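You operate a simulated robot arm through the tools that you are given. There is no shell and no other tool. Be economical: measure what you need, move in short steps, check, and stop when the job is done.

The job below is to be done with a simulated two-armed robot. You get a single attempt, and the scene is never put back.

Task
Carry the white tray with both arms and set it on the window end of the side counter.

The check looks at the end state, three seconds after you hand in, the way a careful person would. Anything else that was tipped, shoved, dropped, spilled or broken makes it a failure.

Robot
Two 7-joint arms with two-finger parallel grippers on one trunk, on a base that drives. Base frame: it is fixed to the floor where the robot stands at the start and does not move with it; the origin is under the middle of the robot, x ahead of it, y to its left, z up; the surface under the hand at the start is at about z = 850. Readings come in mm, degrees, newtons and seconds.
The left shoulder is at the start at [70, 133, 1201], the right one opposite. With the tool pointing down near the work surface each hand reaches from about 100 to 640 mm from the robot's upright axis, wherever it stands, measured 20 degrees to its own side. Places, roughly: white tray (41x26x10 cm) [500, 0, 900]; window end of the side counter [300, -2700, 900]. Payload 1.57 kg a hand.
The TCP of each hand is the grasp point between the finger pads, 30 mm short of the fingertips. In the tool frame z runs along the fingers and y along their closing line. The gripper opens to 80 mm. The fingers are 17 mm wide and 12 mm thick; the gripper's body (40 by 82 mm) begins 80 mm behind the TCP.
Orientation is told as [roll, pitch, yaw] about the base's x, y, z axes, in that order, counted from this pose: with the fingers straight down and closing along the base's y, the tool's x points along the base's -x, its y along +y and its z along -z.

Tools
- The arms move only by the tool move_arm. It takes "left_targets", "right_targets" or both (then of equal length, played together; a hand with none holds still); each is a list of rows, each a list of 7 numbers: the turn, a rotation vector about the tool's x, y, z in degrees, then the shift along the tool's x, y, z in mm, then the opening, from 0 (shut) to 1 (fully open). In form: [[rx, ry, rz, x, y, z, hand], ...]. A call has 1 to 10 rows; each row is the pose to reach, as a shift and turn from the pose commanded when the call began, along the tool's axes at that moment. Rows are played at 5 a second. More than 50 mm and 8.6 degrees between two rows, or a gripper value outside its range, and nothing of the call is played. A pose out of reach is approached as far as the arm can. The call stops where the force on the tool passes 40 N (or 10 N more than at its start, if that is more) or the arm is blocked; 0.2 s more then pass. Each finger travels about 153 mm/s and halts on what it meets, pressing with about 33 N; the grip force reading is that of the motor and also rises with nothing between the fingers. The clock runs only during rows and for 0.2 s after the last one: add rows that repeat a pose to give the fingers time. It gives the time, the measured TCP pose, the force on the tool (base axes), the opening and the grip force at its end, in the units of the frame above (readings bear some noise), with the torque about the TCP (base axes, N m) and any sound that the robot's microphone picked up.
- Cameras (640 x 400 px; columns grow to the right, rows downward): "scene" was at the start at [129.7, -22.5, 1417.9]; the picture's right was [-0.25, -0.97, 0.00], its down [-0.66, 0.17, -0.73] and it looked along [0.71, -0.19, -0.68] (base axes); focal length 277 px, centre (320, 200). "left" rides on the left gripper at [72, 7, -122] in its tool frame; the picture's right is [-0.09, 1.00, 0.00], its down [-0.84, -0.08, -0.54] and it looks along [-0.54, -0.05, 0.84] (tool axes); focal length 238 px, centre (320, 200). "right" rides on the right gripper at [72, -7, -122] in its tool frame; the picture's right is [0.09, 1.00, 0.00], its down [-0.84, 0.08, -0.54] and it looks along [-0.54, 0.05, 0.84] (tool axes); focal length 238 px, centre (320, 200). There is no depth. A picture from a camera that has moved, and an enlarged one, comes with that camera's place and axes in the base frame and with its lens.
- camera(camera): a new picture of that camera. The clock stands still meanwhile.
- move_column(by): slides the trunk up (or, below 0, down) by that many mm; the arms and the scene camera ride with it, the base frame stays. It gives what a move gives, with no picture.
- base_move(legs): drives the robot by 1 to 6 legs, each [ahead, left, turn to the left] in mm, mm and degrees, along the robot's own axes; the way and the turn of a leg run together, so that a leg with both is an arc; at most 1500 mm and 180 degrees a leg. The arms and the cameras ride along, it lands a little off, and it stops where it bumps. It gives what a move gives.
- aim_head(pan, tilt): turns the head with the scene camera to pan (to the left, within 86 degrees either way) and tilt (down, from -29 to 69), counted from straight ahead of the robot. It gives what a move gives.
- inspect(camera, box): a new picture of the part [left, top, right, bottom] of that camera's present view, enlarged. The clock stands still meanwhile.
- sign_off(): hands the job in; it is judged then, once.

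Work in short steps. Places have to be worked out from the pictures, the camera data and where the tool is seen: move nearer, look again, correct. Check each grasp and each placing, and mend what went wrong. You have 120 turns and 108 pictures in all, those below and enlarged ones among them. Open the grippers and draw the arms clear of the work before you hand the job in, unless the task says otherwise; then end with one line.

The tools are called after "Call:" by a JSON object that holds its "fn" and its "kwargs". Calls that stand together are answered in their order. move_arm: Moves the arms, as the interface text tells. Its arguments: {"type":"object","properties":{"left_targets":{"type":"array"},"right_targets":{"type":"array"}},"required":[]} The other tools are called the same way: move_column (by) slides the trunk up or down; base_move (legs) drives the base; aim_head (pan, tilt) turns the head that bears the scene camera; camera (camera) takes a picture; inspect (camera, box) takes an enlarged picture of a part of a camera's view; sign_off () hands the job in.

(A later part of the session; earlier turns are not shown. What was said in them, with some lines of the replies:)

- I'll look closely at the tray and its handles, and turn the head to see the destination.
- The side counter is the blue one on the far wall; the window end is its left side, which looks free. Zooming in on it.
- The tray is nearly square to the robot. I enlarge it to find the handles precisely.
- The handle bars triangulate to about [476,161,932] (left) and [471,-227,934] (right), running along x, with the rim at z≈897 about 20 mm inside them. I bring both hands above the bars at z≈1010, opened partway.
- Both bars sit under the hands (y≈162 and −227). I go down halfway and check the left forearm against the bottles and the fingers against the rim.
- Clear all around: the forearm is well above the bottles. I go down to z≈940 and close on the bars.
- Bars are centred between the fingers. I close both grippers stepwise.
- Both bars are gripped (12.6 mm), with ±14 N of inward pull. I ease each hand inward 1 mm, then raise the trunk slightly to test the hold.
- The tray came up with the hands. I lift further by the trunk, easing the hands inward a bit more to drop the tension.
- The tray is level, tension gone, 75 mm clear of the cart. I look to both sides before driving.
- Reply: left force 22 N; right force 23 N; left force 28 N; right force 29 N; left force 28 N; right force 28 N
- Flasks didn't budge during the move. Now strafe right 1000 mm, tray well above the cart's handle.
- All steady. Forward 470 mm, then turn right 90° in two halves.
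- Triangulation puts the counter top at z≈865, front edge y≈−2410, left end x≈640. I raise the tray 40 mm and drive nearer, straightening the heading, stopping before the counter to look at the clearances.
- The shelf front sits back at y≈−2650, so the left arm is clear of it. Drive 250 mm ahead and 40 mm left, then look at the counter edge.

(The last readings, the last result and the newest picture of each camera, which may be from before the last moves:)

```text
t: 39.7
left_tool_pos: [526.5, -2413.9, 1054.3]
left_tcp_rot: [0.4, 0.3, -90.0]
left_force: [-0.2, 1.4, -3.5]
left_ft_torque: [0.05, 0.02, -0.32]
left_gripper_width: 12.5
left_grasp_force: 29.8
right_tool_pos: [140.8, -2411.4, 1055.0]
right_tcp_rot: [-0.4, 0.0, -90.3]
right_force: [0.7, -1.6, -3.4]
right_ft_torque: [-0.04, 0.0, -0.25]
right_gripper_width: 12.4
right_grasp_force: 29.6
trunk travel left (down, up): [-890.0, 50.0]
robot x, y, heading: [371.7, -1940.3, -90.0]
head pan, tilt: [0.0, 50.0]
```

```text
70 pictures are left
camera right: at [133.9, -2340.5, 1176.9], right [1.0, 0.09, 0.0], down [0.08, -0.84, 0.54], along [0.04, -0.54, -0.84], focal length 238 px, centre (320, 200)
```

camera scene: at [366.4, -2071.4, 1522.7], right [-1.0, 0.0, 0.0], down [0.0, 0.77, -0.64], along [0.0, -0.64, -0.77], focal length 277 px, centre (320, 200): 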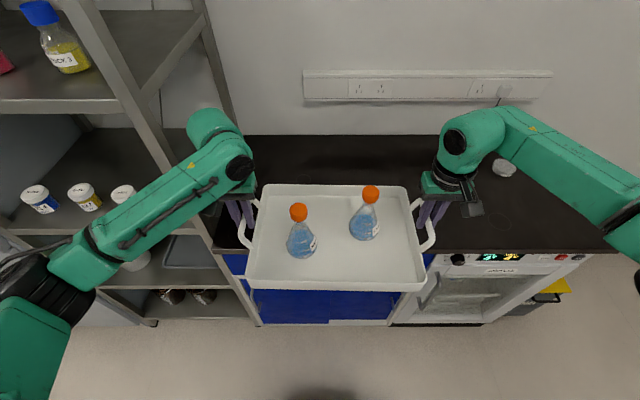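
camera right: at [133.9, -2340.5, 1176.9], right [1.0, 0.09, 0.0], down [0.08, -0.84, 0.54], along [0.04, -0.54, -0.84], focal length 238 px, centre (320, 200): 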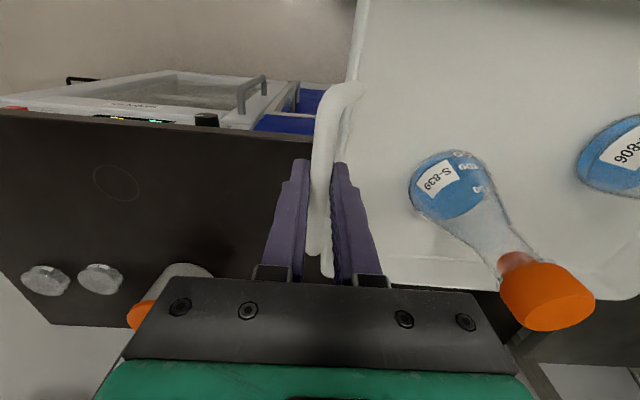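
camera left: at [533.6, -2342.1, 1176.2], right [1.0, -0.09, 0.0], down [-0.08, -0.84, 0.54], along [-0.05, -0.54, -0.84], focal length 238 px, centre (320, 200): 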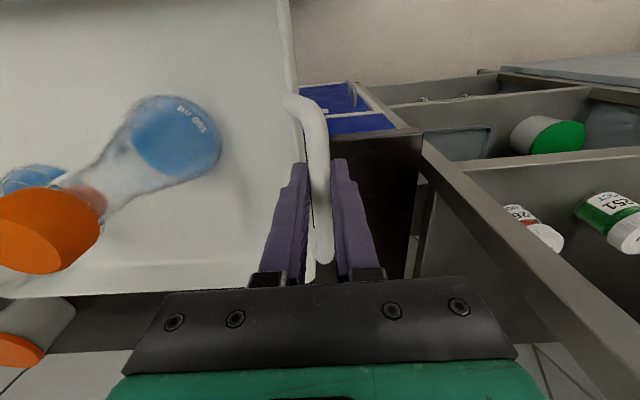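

Counter front edge y≈−2430, left end x≈650, shelf post at about (688,−2535). I aim for the tray centre at (305,−2600), shifting 30 mm right for forearm clearance, and advance 100 mm first.

Call:
{"fn": "base_move", "kwargs": {"legs": [[100, -30, 0]]}}

Call:
{"fn": "aim_head", "kwargs": {"pan": 25, "tilt": 55}}

Call:
{"fn": "camera", "kwargs": {"camera": "scene"}}

Call:
{"fn": "camera", "kwargs": {"camera": "left"}}

```text
t: 40.9
left_tool_pos: [498.9, -2509.5, 1056.5]
left_tcp_rot: [0.2, 0.2, -90.1]
left_force: [-0.9, 2.6, -3.4]
left_ft_torque: [0.06, 0.03, -0.3]
left_gripper_width: 12.5
left_grasp_force: 29.5
right_tool_pos: [110.4, -2508.2, 1057.1]
right_tcp_rot: [-0.3, -0.2, -90.1]
right_force: [0.6, -1.7, -2.7]
right_ft_torque: [-0.07, 0.03, -0.25]
right_gripper_width: 12.4
right_grasp_force: 29.5
trunk travel left (down, up): [-890.0, 50.0]
robot x, y, heading: [336.4, -2037.1, -90.1]
head pan, tilt: [0.0, 50.0]
```

```text
t: 41.8
left_tool_pos: [497.6, -2513.3, 1053.2]
left_tcp_rot: [0.2, 0.3, -90.0]
left_force: [0.5, 2.0, -2.2]
left_ft_torque: [0.05, 0.01, -0.34]
left_gripper_width: 12.3
left_grasp_force: 29.7
right_tool_pos: [109.5, -2511.2, 1054.3]
right_tcp_rot: [-0.2, 0.0, -90.3]
right_force: [0.8, -1.6, -3.2]
right_ft_torque: [-0.01, -0.01, -0.23]
right_gripper_width: 12.5
right_grasp_force: 29.7
trunk travel left (down, up): [-890.0, 50.0]
robot x, y, heading: [337.8, -2038.7, -90.1]
head pan, tilt: [25.0, 55.0]
```

```text
69 pictures are left
camera scene: at [366.2, -2160.1, 1516.1], right [-0.91, -0.42, 0.0], down [-0.34, 0.74, -0.57], along [0.24, -0.52, -0.82], focal length 277 px, centre (320, 200)
```

scene: 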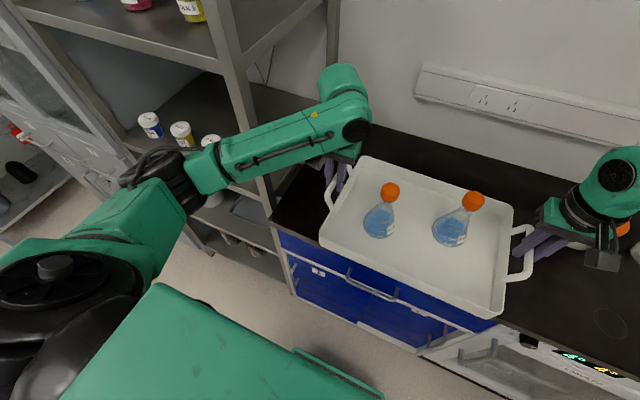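

```text
68 pictures are left
camera left: at [503.2, -2442.0, 1175.9], right [1.0, -0.09, 0.0], down [-0.08, -0.84, 0.54], along [-0.05, -0.53, -0.84], focal length 238 px, centre (320, 200)
```

left: 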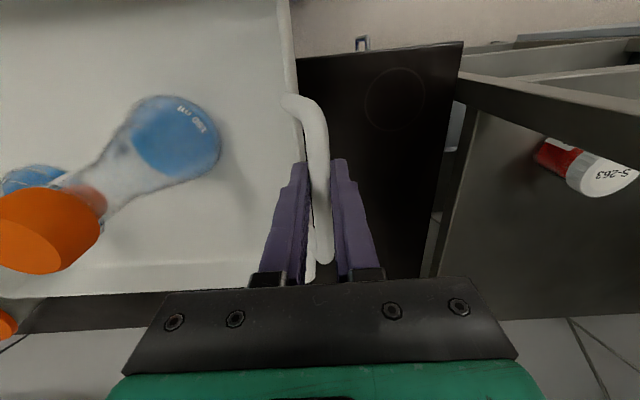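

Forearm is in front of the post with room. Advance the final 90 mm.

Call:
{"fn": "base_move", "kwargs": {"legs": [[90, 0, 0]]}}

Call:
{"fn": "camera", "kwargs": {"camera": "scene"}}

Call:
{"fn": "camera", "kwargs": {"camera": "left"}}

Call:
{"fn": "aim_head", "kwargs": {"pan": 0, "tilt": 62}}

Call:
{"fn": "camera", "kwargs": {"camera": "scene"}}

```text
t: 42.9
left_tool_pos: [497.8, -2598.2, 1056.1]
left_tcp_rot: [0.2, 0.0, -89.9]
left_force: [-0.4, 1.2, -3.1]
left_ft_torque: [0.09, 0.01, -0.32]
left_gripper_width: 12.5
left_grasp_force: 29.4
right_tool_pos: [108.8, -2596.4, 1057.3]
right_tcp_rot: [-0.3, -0.3, -90.2]
right_force: [0.6, -1.4, -2.7]
right_ft_torque: [-0.07, 0.03, -0.26]
right_gripper_width: 12.2
right_grasp_force: 29.2
trunk travel left (down, up): [-890.0, 50.0]
robot x, y, heading: [336.4, -2131.2, -90.3]
head pan, tilt: [25.0, 55.0]
```

```text
67 pictures are left
camera scene: at [366.7, -2241.4, 1516.8], right [-0.91, -0.42, 0.0], down [-0.35, 0.74, -0.58], along [0.24, -0.52, -0.82], focal length 277 px, centre (320, 200)
```

scene: 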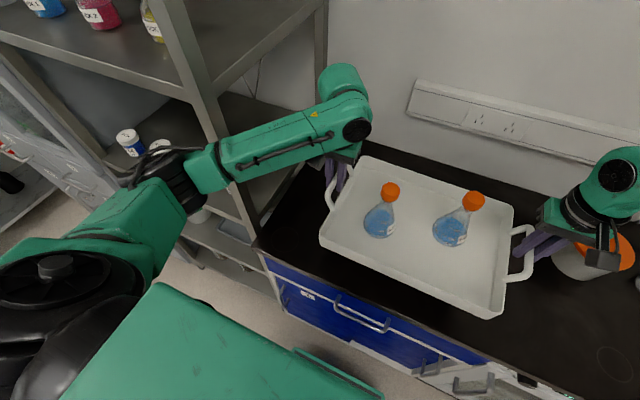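

```text
66 pictures are left
camera left: at [503.6, -2525.4, 1178.3], right [1.0, -0.09, 0.0], down [-0.08, -0.84, 0.54], along [-0.05, -0.54, -0.84], focal length 238 px, centre (320, 200)
```

left: 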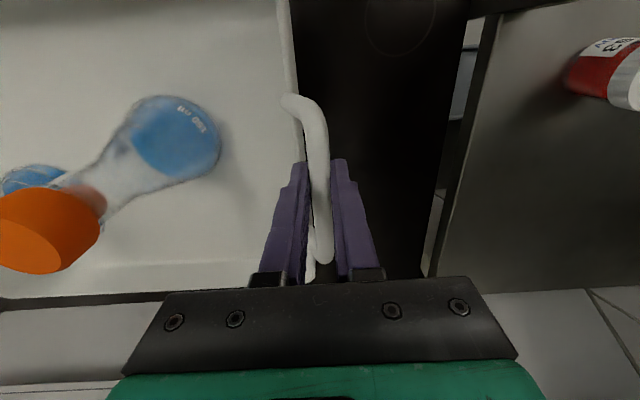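

```text
t: 43.8
left_tool_pos: [497.1, -2602.7, 1053.7]
left_tcp_rot: [0.3, 0.4, -90.2]
left_force: [-0.6, 1.5, -4.0]
left_ft_torque: [0.02, 0.01, -0.33]
left_gripper_width: 12.3
left_grasp_force: 29.6
right_tool_pos: [109.7, -2601.8, 1053.1]
right_tcp_rot: [-0.3, 0.1, -90.2]
right_force: [1.3, -1.5, -3.1]
right_ft_torque: [0.0, 0.0, -0.26]
right_gripper_width: 12.3
right_grasp_force: 29.4
trunk travel left (down, up): [-890.0, 50.0]
robot x, y, heading: [336.2, -2129.4, -90.1]
head pan, tilt: [0.0, 62.0]
```

```text
65 pictures are left
camera scene: at [336.2, -2249.0, 1507.7], right [-1.0, 0.0, 0.0], down [0.0, 0.88, -0.47], along [0.0, -0.47, -0.88], focal length 277 px, centre (320, 200)
```

scene: 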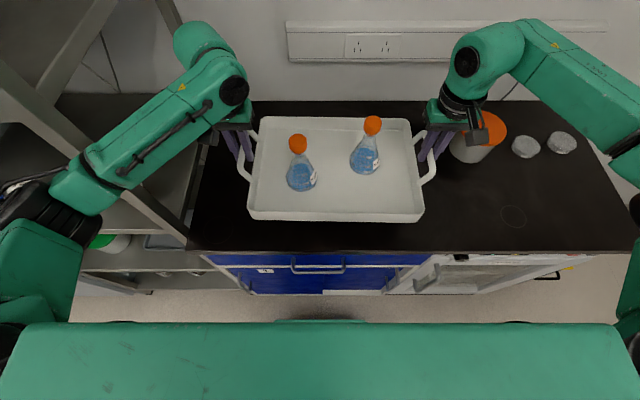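

Pot is ~100 mm from the right hand; everything clear. The tray's front edge is only ~30 mm inside the counter edge, so I go 20 mm further, then lower 75 mm with the trunk.

Call:
{"fn": "base_move", "kwargs": {"legs": [[20, 0, 0]]}}

Call:
{"fn": "move_column", "kwargs": {"by": -75}}

Call:
{"fn": "camera", "kwargs": {"camera": "scene"}}

Call:
{"fn": "camera", "kwargs": {"camera": "left"}}

Call:
{"fn": "camera", "kwargs": {"camera": "right"}}

```text
t: 44.5
left_tool_pos: [497.3, -2617.3, 1056.6]
left_tcp_rot: [0.3, 0.1, -90.0]
left_force: [-0.2, 1.7, -3.8]
left_ft_torque: [0.14, 0.01, -0.32]
left_gripper_width: 12.2
left_grasp_force: 29.8
right_tool_pos: [110.9, -2615.8, 1058.8]
right_tcp_rot: [-0.3, -0.4, -90.2]
right_force: [1.0, -0.8, -2.5]
right_ft_torque: [-0.19, -0.02, -0.26]
right_gripper_width: 12.6
right_grasp_force: 29.3
trunk travel left (down, up): [-890.0, 50.0]
robot x, y, heading: [339.0, -2150.5, -90.3]
head pan, tilt: [0.0, 62.0]
```

```text
t: 45.7
left_tool_pos: [497.0, -2621.5, 979.5]
left_tcp_rot: [0.3, 0.2, -90.0]
left_force: [-0.5, 2.5, -1.9]
left_ft_torque: [0.09, -0.01, -0.31]
left_gripper_width: 12.3
left_grasp_force: 29.0
right_tool_pos: [110.5, -2619.7, 979.5]
right_tcp_rot: [-0.3, 0.0, -90.2]
right_force: [-0.7, -1.8, -3.4]
right_ft_torque: [-0.06, 0.01, -0.25]
right_gripper_width: 12.4
right_grasp_force: 29.3
trunk travel left (down, up): [-815.0, 125.0]
robot x, y, heading: [336.0, -2147.2, -90.2]
head pan, tilt: [0.0, 62.0]
```

```text
64 pictures are left
camera scene: at [336.2, -2266.4, 1432.9], right [-1.0, 0.0, 0.0], down [0.0, 0.88, -0.47], along [0.0, -0.47, -0.88], focal length 277 px, centre (320, 200)
```

scene: 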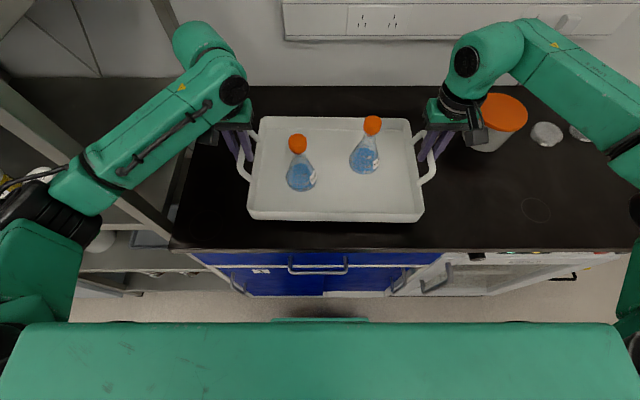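

```text
63 pictures are left
camera left: at [503.5, -2549.8, 1101.4], right [1.0, -0.09, 0.0], down [-0.08, -0.84, 0.54], along [-0.05, -0.54, -0.84], focal length 238 px, centre (320, 200)
```

left: 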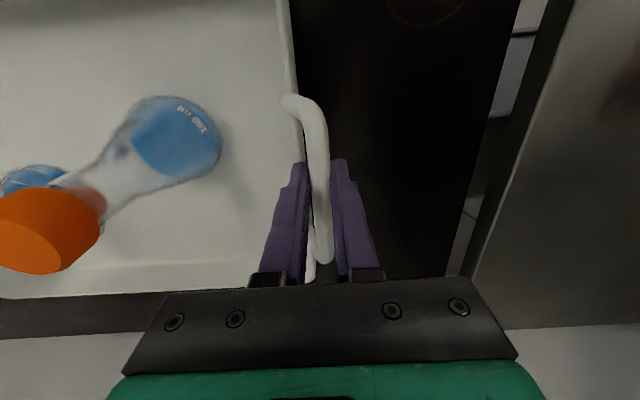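

```text
62 pictures are left
camera right: at [103.8, -2548.3, 1102.2], right [1.0, 0.09, 0.0], down [0.08, -0.84, 0.54], along [0.04, -0.54, -0.84], focal length 238 px, centre (320, 200)
```

right: 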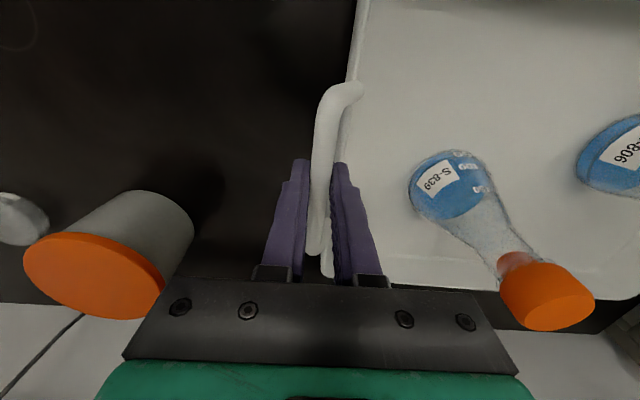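

Tray bottom is at about z=890, counter expected at 855–870. Lowering in small trunk steps watching the vertical force.

Call:
{"fn": "move_column", "kwargs": {"by": -12}}

Call:
{"fn": "move_column", "kwargs": {"by": -5}}

Call:
{"fn": "inspect", "kwargs": {"camera": "scene", "box": [220, 180, 460, 260]}}

```text
t: 46.3
left_tool_pos: [497.7, -2621.6, 967.0]
left_tcp_rot: [0.3, 0.3, -90.0]
left_force: [0.2, 0.8, -2.8]
left_ft_torque: [0.15, -0.01, -0.33]
left_gripper_width: 12.4
left_grasp_force: 29.5
right_tool_pos: [109.7, -2620.4, 967.8]
right_tcp_rot: [-0.3, -0.1, -90.1]
right_force: [0.1, -1.6, -1.5]
right_ft_torque: [-0.08, 0.0, -0.23]
right_gripper_width: 12.3
right_grasp_force: 29.6
trunk travel left (down, up): [-803.0, 137.0]
robot x, y, heading: [337.9, -2148.9, -89.9]
head pan, tilt: [0.0, 62.0]
```

```text
t: 46.8
left_tool_pos: [497.1, -2621.9, 961.8]
left_tcp_rot: [0.4, 0.4, -89.9]
left_force: [0.1, 1.7, -2.4]
left_ft_torque: [0.06, -0.01, -0.31]
left_gripper_width: 12.4
left_grasp_force: 29.4
right_tool_pos: [109.6, -2620.5, 962.8]
right_tcp_rot: [-0.3, 0.0, -90.3]
right_force: [0.4, -1.9, -3.7]
right_ft_torque: [-0.03, 0.0, -0.27]
right_gripper_width: 12.3
right_grasp_force: 29.9
trunk travel left (down, up): [-798.0, 142.0]
robot x, y, heading: [339.7, -2149.1, -89.9]
head pan, tilt: [0.0, 62.0]
```

```text
2.67 times, centred on (340, 220) of scene
camera zoom: at [336.1, -2267.2, 1415.8], right [-1.0, 0.0, 0.0], down [0.0, 0.88, -0.47], along [0.0, -0.47, -0.88], focal length 738 px, centre (267, 147)
```

zoom: 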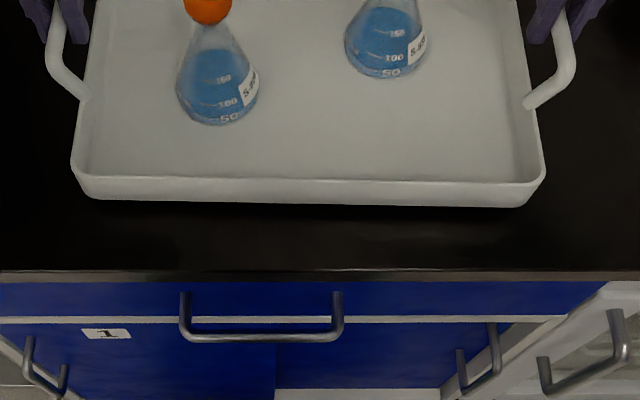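

Still hanging free (~3 N each). Continuing down in 4 mm steps.

Call:
{"fn": "move_column", "kwargs": {"by": -4}}

Call:
{"fn": "move_column", "kwargs": {"by": -4}}

```text
t: 47.3
left_tool_pos: [496.9, -2621.1, 958.4]
left_tcp_rot: [0.4, 0.3, -89.9]
left_force: [-0.5, 0.8, -2.2]
left_ft_torque: [0.07, 0.01, -0.32]
left_gripper_width: 12.6
left_grasp_force: 30.5
right_tool_pos: [110.2, -2619.5, 959.5]
right_tcp_rot: [-0.4, 0.1, -90.3]
right_force: [0.1, -1.9, -2.8]
right_ft_torque: [0.02, -0.02, -0.23]
right_gripper_width: 12.3
right_grasp_force: 29.4
trunk travel left (down, up): [-794.0, 146.0]
robot x, y, heading: [338.8, -2152.2, -89.9]
head pan, tilt: [0.0, 62.0]
```

```text
t: 47.9
left_tool_pos: [495.7, -2620.8, 954.1]
left_tcp_rot: [0.2, 0.3, -90.0]
left_force: [-1.1, 0.6, -3.7]
left_ft_torque: [0.02, 0.0, -0.32]
left_gripper_width: 12.5
left_grasp_force: 29.5
right_tool_pos: [109.9, -2620.4, 955.1]
right_tcp_rot: [-0.3, -0.1, -90.2]
right_force: [0.4, -1.3, -3.7]
right_ft_torque: [0.02, -0.01, -0.25]
right_gripper_width: 12.2
right_grasp_force: 29.5
trunk travel left (down, up): [-790.0, 150.0]
robot x, y, heading: [339.5, -2150.0, -90.1]
head pan, tilt: [0.0, 62.0]
```

Bottom ≈ z 864; still hanging. Continue in 3 mm steps.

Call:
{"fn": "move_column", "kwargs": {"by": -3}}

Call:
{"fn": "move_column", "kwargs": {"by": -3}}

Call:
{"fn": "inspect", "kwargs": {"camera": "scene", "box": [220, 180, 460, 260]}}

```text
t: 48.4
left_tool_pos: [496.9, -2620.9, 950.0]
left_tcp_rot: [0.3, 0.3, -90.0]
left_force: [-1.1, 1.0, -3.5]
left_ft_torque: [-0.01, 0.02, -0.32]
left_gripper_width: 12.2
left_grasp_force: 29.9
right_tool_pos: [110.1, -2620.8, 952.5]
right_tcp_rot: [-0.3, -0.1, -90.2]
right_force: [0.6, -1.6, -2.5]
right_ft_torque: [0.08, -0.02, -0.25]
right_gripper_width: 12.3
right_grasp_force: 29.0
trunk travel left (down, up): [-787.0, 153.0]
robot x, y, heading: [335.3, -2151.7, -90.2]
head pan, tilt: [0.0, 62.0]
```

```text
t: 48.9
left_tool_pos: [498.6, -2621.4, 949.4]
left_tcp_rot: [0.4, -0.1, -90.0]
left_force: [-0.5, -2.2, 6.7]
left_ft_torque: [-0.18, 0.0, -0.35]
left_gripper_width: 12.5
left_grasp_force: 29.8
right_tool_pos: [109.5, -2619.5, 950.1]
right_tcp_rot: [-0.1, -0.4, -90.3]
right_force: [-1.4, -4.4, 7.2]
right_ft_torque: [-0.31, -0.02, -0.26]
right_gripper_width: 12.4
right_grasp_force: 29.6
trunk travel left (down, up): [-784.0, 156.0]
robot x, y, heading: [336.5, -2148.7, -90.2]
head pan, tilt: [0.0, 62.0]
```

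```text
2.67 times, centred on (340, 220) of scene
camera zoom: at [336.1, -2264.8, 1402.4], right [-1.0, 0.0, 0.0], down [0.0, 0.88, -0.47], along [0.0, -0.47, -0.88], focal length 738 px, centre (267, 147)
```

zoom: 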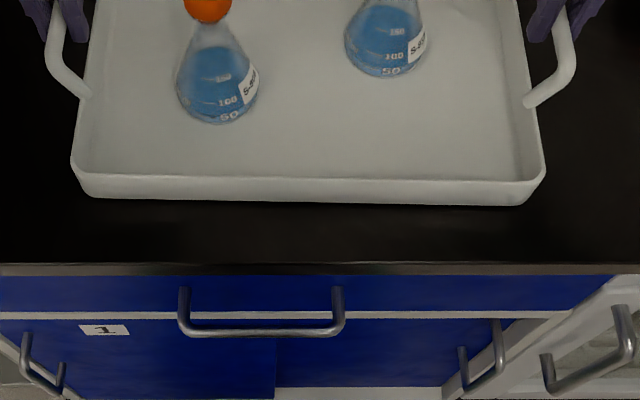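

Touchdown: both hands now carry +7 N upward, so the tray rests on the counter. I open both grippers gradually to ~50 mm.

Call:
{"fn": "move_arm", "kwargs": {"left_targets": [[0, 0, 0, 0, 0, 0, 0.17], [0, 0, 0, 0, 0, 0, 0.22], [0, 0, 0, 0, 0, 0, 0.35], [0, 0, 0, 0, 0, 0, 0.5], [0, 0, 0, 0, 0, 0, 0.6], [0, 0, 0, 0, 0, 0, 0.6]], "right_targets": [[0, 0, 0, 0, 0, 0, 0.17], [0, 0, 0, 0, 0, 0, 0.22], [0, 0, 0, 0, 0, 0, 0.35], [0, 0, 0, 0, 0, 0, 0.5], [0, 0, 0, 0, 0, 0, 0.6], [0, 0, 0, 0, 0, 0, 0.6]]}}

Call:
{"fn": "camera", "kwargs": {"camera": "left"}}

Call:
{"fn": "camera", "kwargs": {"camera": "right"}}

```text
t: 50.3
left_tool_pos: [497.3, -2621.0, 948.4]
left_tcp_rot: [0.3, 0.3, -90.0]
left_force: [-0.3, 0.2, -0.1]
left_ft_torque: [-0.03, 0.03, 0.02]
left_gripper_width: 48.3
left_grasp_force: 0.0
right_tool_pos: [110.5, -2618.9, 949.0]
right_tcp_rot: [-0.3, 0.0, -90.1]
right_force: [-0.3, 0.5, 0.4]
right_ft_torque: [-0.01, 0.01, 0.02]
right_gripper_width: 47.9
right_grasp_force: 0.1
trunk travel left (down, up): [-784.0, 156.0]
robot x, y, heading: [334.3, -2153.1, -90.2]
head pan, tilt: [0.0, 62.0]
```

```text
59 pictures are left
camera left: at [503.6, -2549.3, 1070.7], right [1.0, -0.09, 0.0], down [-0.08, -0.84, 0.54], along [-0.05, -0.54, -0.84], focal length 238 px, centre (320, 200)
```

left: 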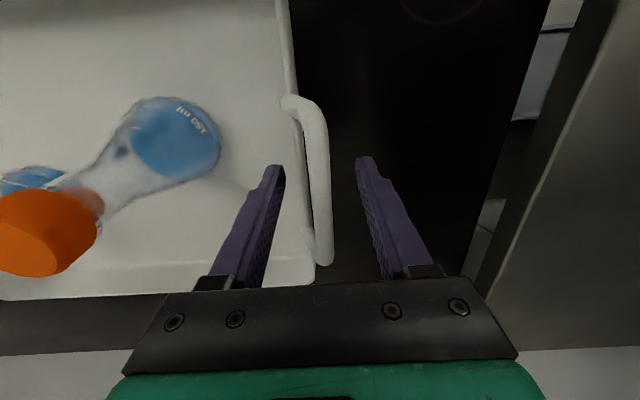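

```text
58 pictures are left
camera right: at [103.9, -2547.8, 1071.4], right [1.0, 0.09, 0.0], down [0.08, -0.84, 0.54], along [0.04, -0.54, -0.84], focal length 238 px, centre (320, 200)
```

right: 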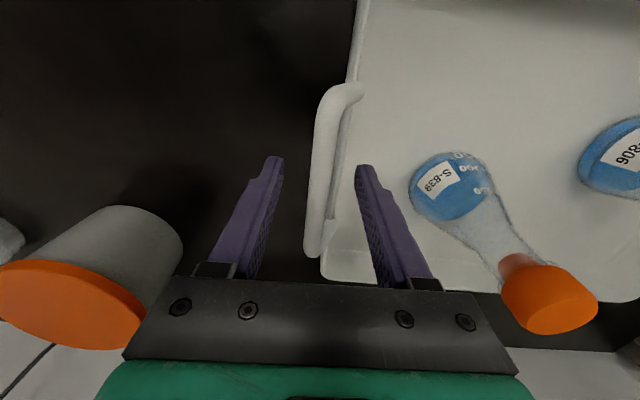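

Both hands are free of the bars and the tray stays put. Raise the trunk 140 mm straight up, then back the robot away.

Call:
{"fn": "move_column", "kwargs": {"by": 140}}

Call:
{"fn": "base_move", "kwargs": {"legs": [[-450, 0, 0]]}}

Call:
{"fn": "aim_head", "kwargs": {"pan": 0, "tilt": 40}}

Call:
{"fn": "camera", "kwargs": {"camera": "scene"}}

Call:
{"fn": "inspect", "kwargs": {"camera": "scene", "box": [200, 80, 440, 230]}}

```text
t: 52.0
left_tool_pos: [497.7, -2620.6, 1088.0]
left_tcp_rot: [0.3, 0.3, -90.1]
left_force: [-0.1, -0.5, -1.0]
left_ft_torque: [0.0, 0.04, 0.0]
left_gripper_width: 48.3
left_grasp_force: 0.1
right_tool_pos: [109.8, -2619.3, 1089.2]
right_tcp_rot: [-0.3, 0.0, -90.2]
right_force: [-0.1, -0.9, -0.3]
right_ft_torque: [0.0, -0.03, 0.01]
right_gripper_width: 47.9
right_grasp_force: 0.1
trunk travel left (down, up): [-924.0, 16.0]
robot x, y, heading: [336.3, -2147.8, -90.2]
head pan, tilt: [0.0, 62.0]
```

```text
t: 54.7
left_tool_pos: [497.9, -2174.5, 1087.9]
left_tcp_rot: [0.3, 0.2, -90.1]
left_force: [-0.1, -0.4, -0.4]
left_ft_torque: [0.02, 0.03, 0.03]
left_gripper_width: 47.9
left_grasp_force: 0.0
right_tool_pos: [110.6, -2171.7, 1088.2]
right_tcp_rot: [-0.3, 0.0, -90.3]
right_force: [-0.3, -0.6, 0.7]
right_ft_torque: [0.05, -0.01, 0.02]
right_gripper_width: 47.8
right_grasp_force: 0.1
trunk travel left (down, up): [-924.0, 16.0]
robot x, y, heading: [339.3, -1699.8, -90.1]
head pan, tilt: [0.0, 62.0]
```

```text
t: 55.5
left_tool_pos: [497.4, -2172.1, 1089.1]
left_tcp_rot: [0.2, 0.2, -90.2]
left_force: [-0.5, -1.0, -1.1]
left_ft_torque: [0.0, 0.01, 0.01]
left_gripper_width: 48.1
left_grasp_force: 0.0
right_tool_pos: [110.9, -2170.5, 1089.8]
right_tcp_rot: [-0.3, 0.0, -90.3]
right_force: [0.3, -0.2, -0.2]
right_ft_torque: [0.0, -0.01, -0.01]
right_gripper_width: 47.9
right_grasp_force: 0.1
trunk travel left (down, up): [-924.0, 16.0]
robot x, y, heading: [337.0, -1697.7, -90.0]
head pan, tilt: [0.0, 40.0]
```

```text
57 pictures are left
camera scene: at [336.9, -1837.4, 1571.0], right [-1.0, 0.0, 0.0], down [0.0, 0.64, -0.77], along [0.0, -0.77, -0.64], focal length 277 px, centre (320, 200)
```

scene: 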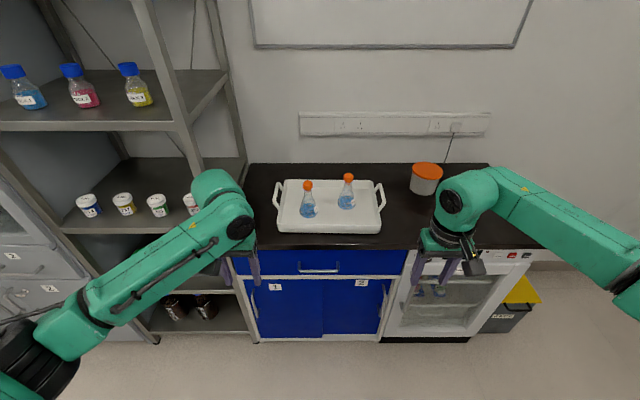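

```text
2.67 times, centred on (320, 155) of scene
camera zoom: at [336.9, -1837.4, 1571.0], right [-1.0, 0.0, 0.0], down [0.0, 0.64, -0.77], along [0.0, -0.77, -0.64], focal length 738 px, centre (320, 320)
```

zoom: 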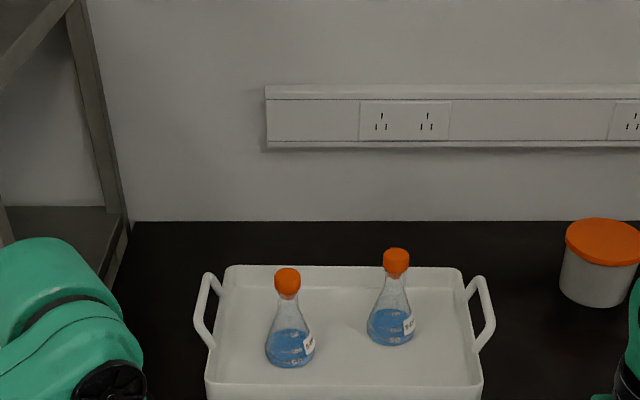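

The tray sits squarely on the window end of the counter, with both flasks upright and nothing else disturbed. The hands are open and clear, so I hand in.

Call:
{"fn": "sign_off", "kwargs": {}}

```text
The job is handed in.
```

The white tray is on the window end of the side counter, with both flasks still upright in it. Nothing else was disturbed, and the arms are open and clear.
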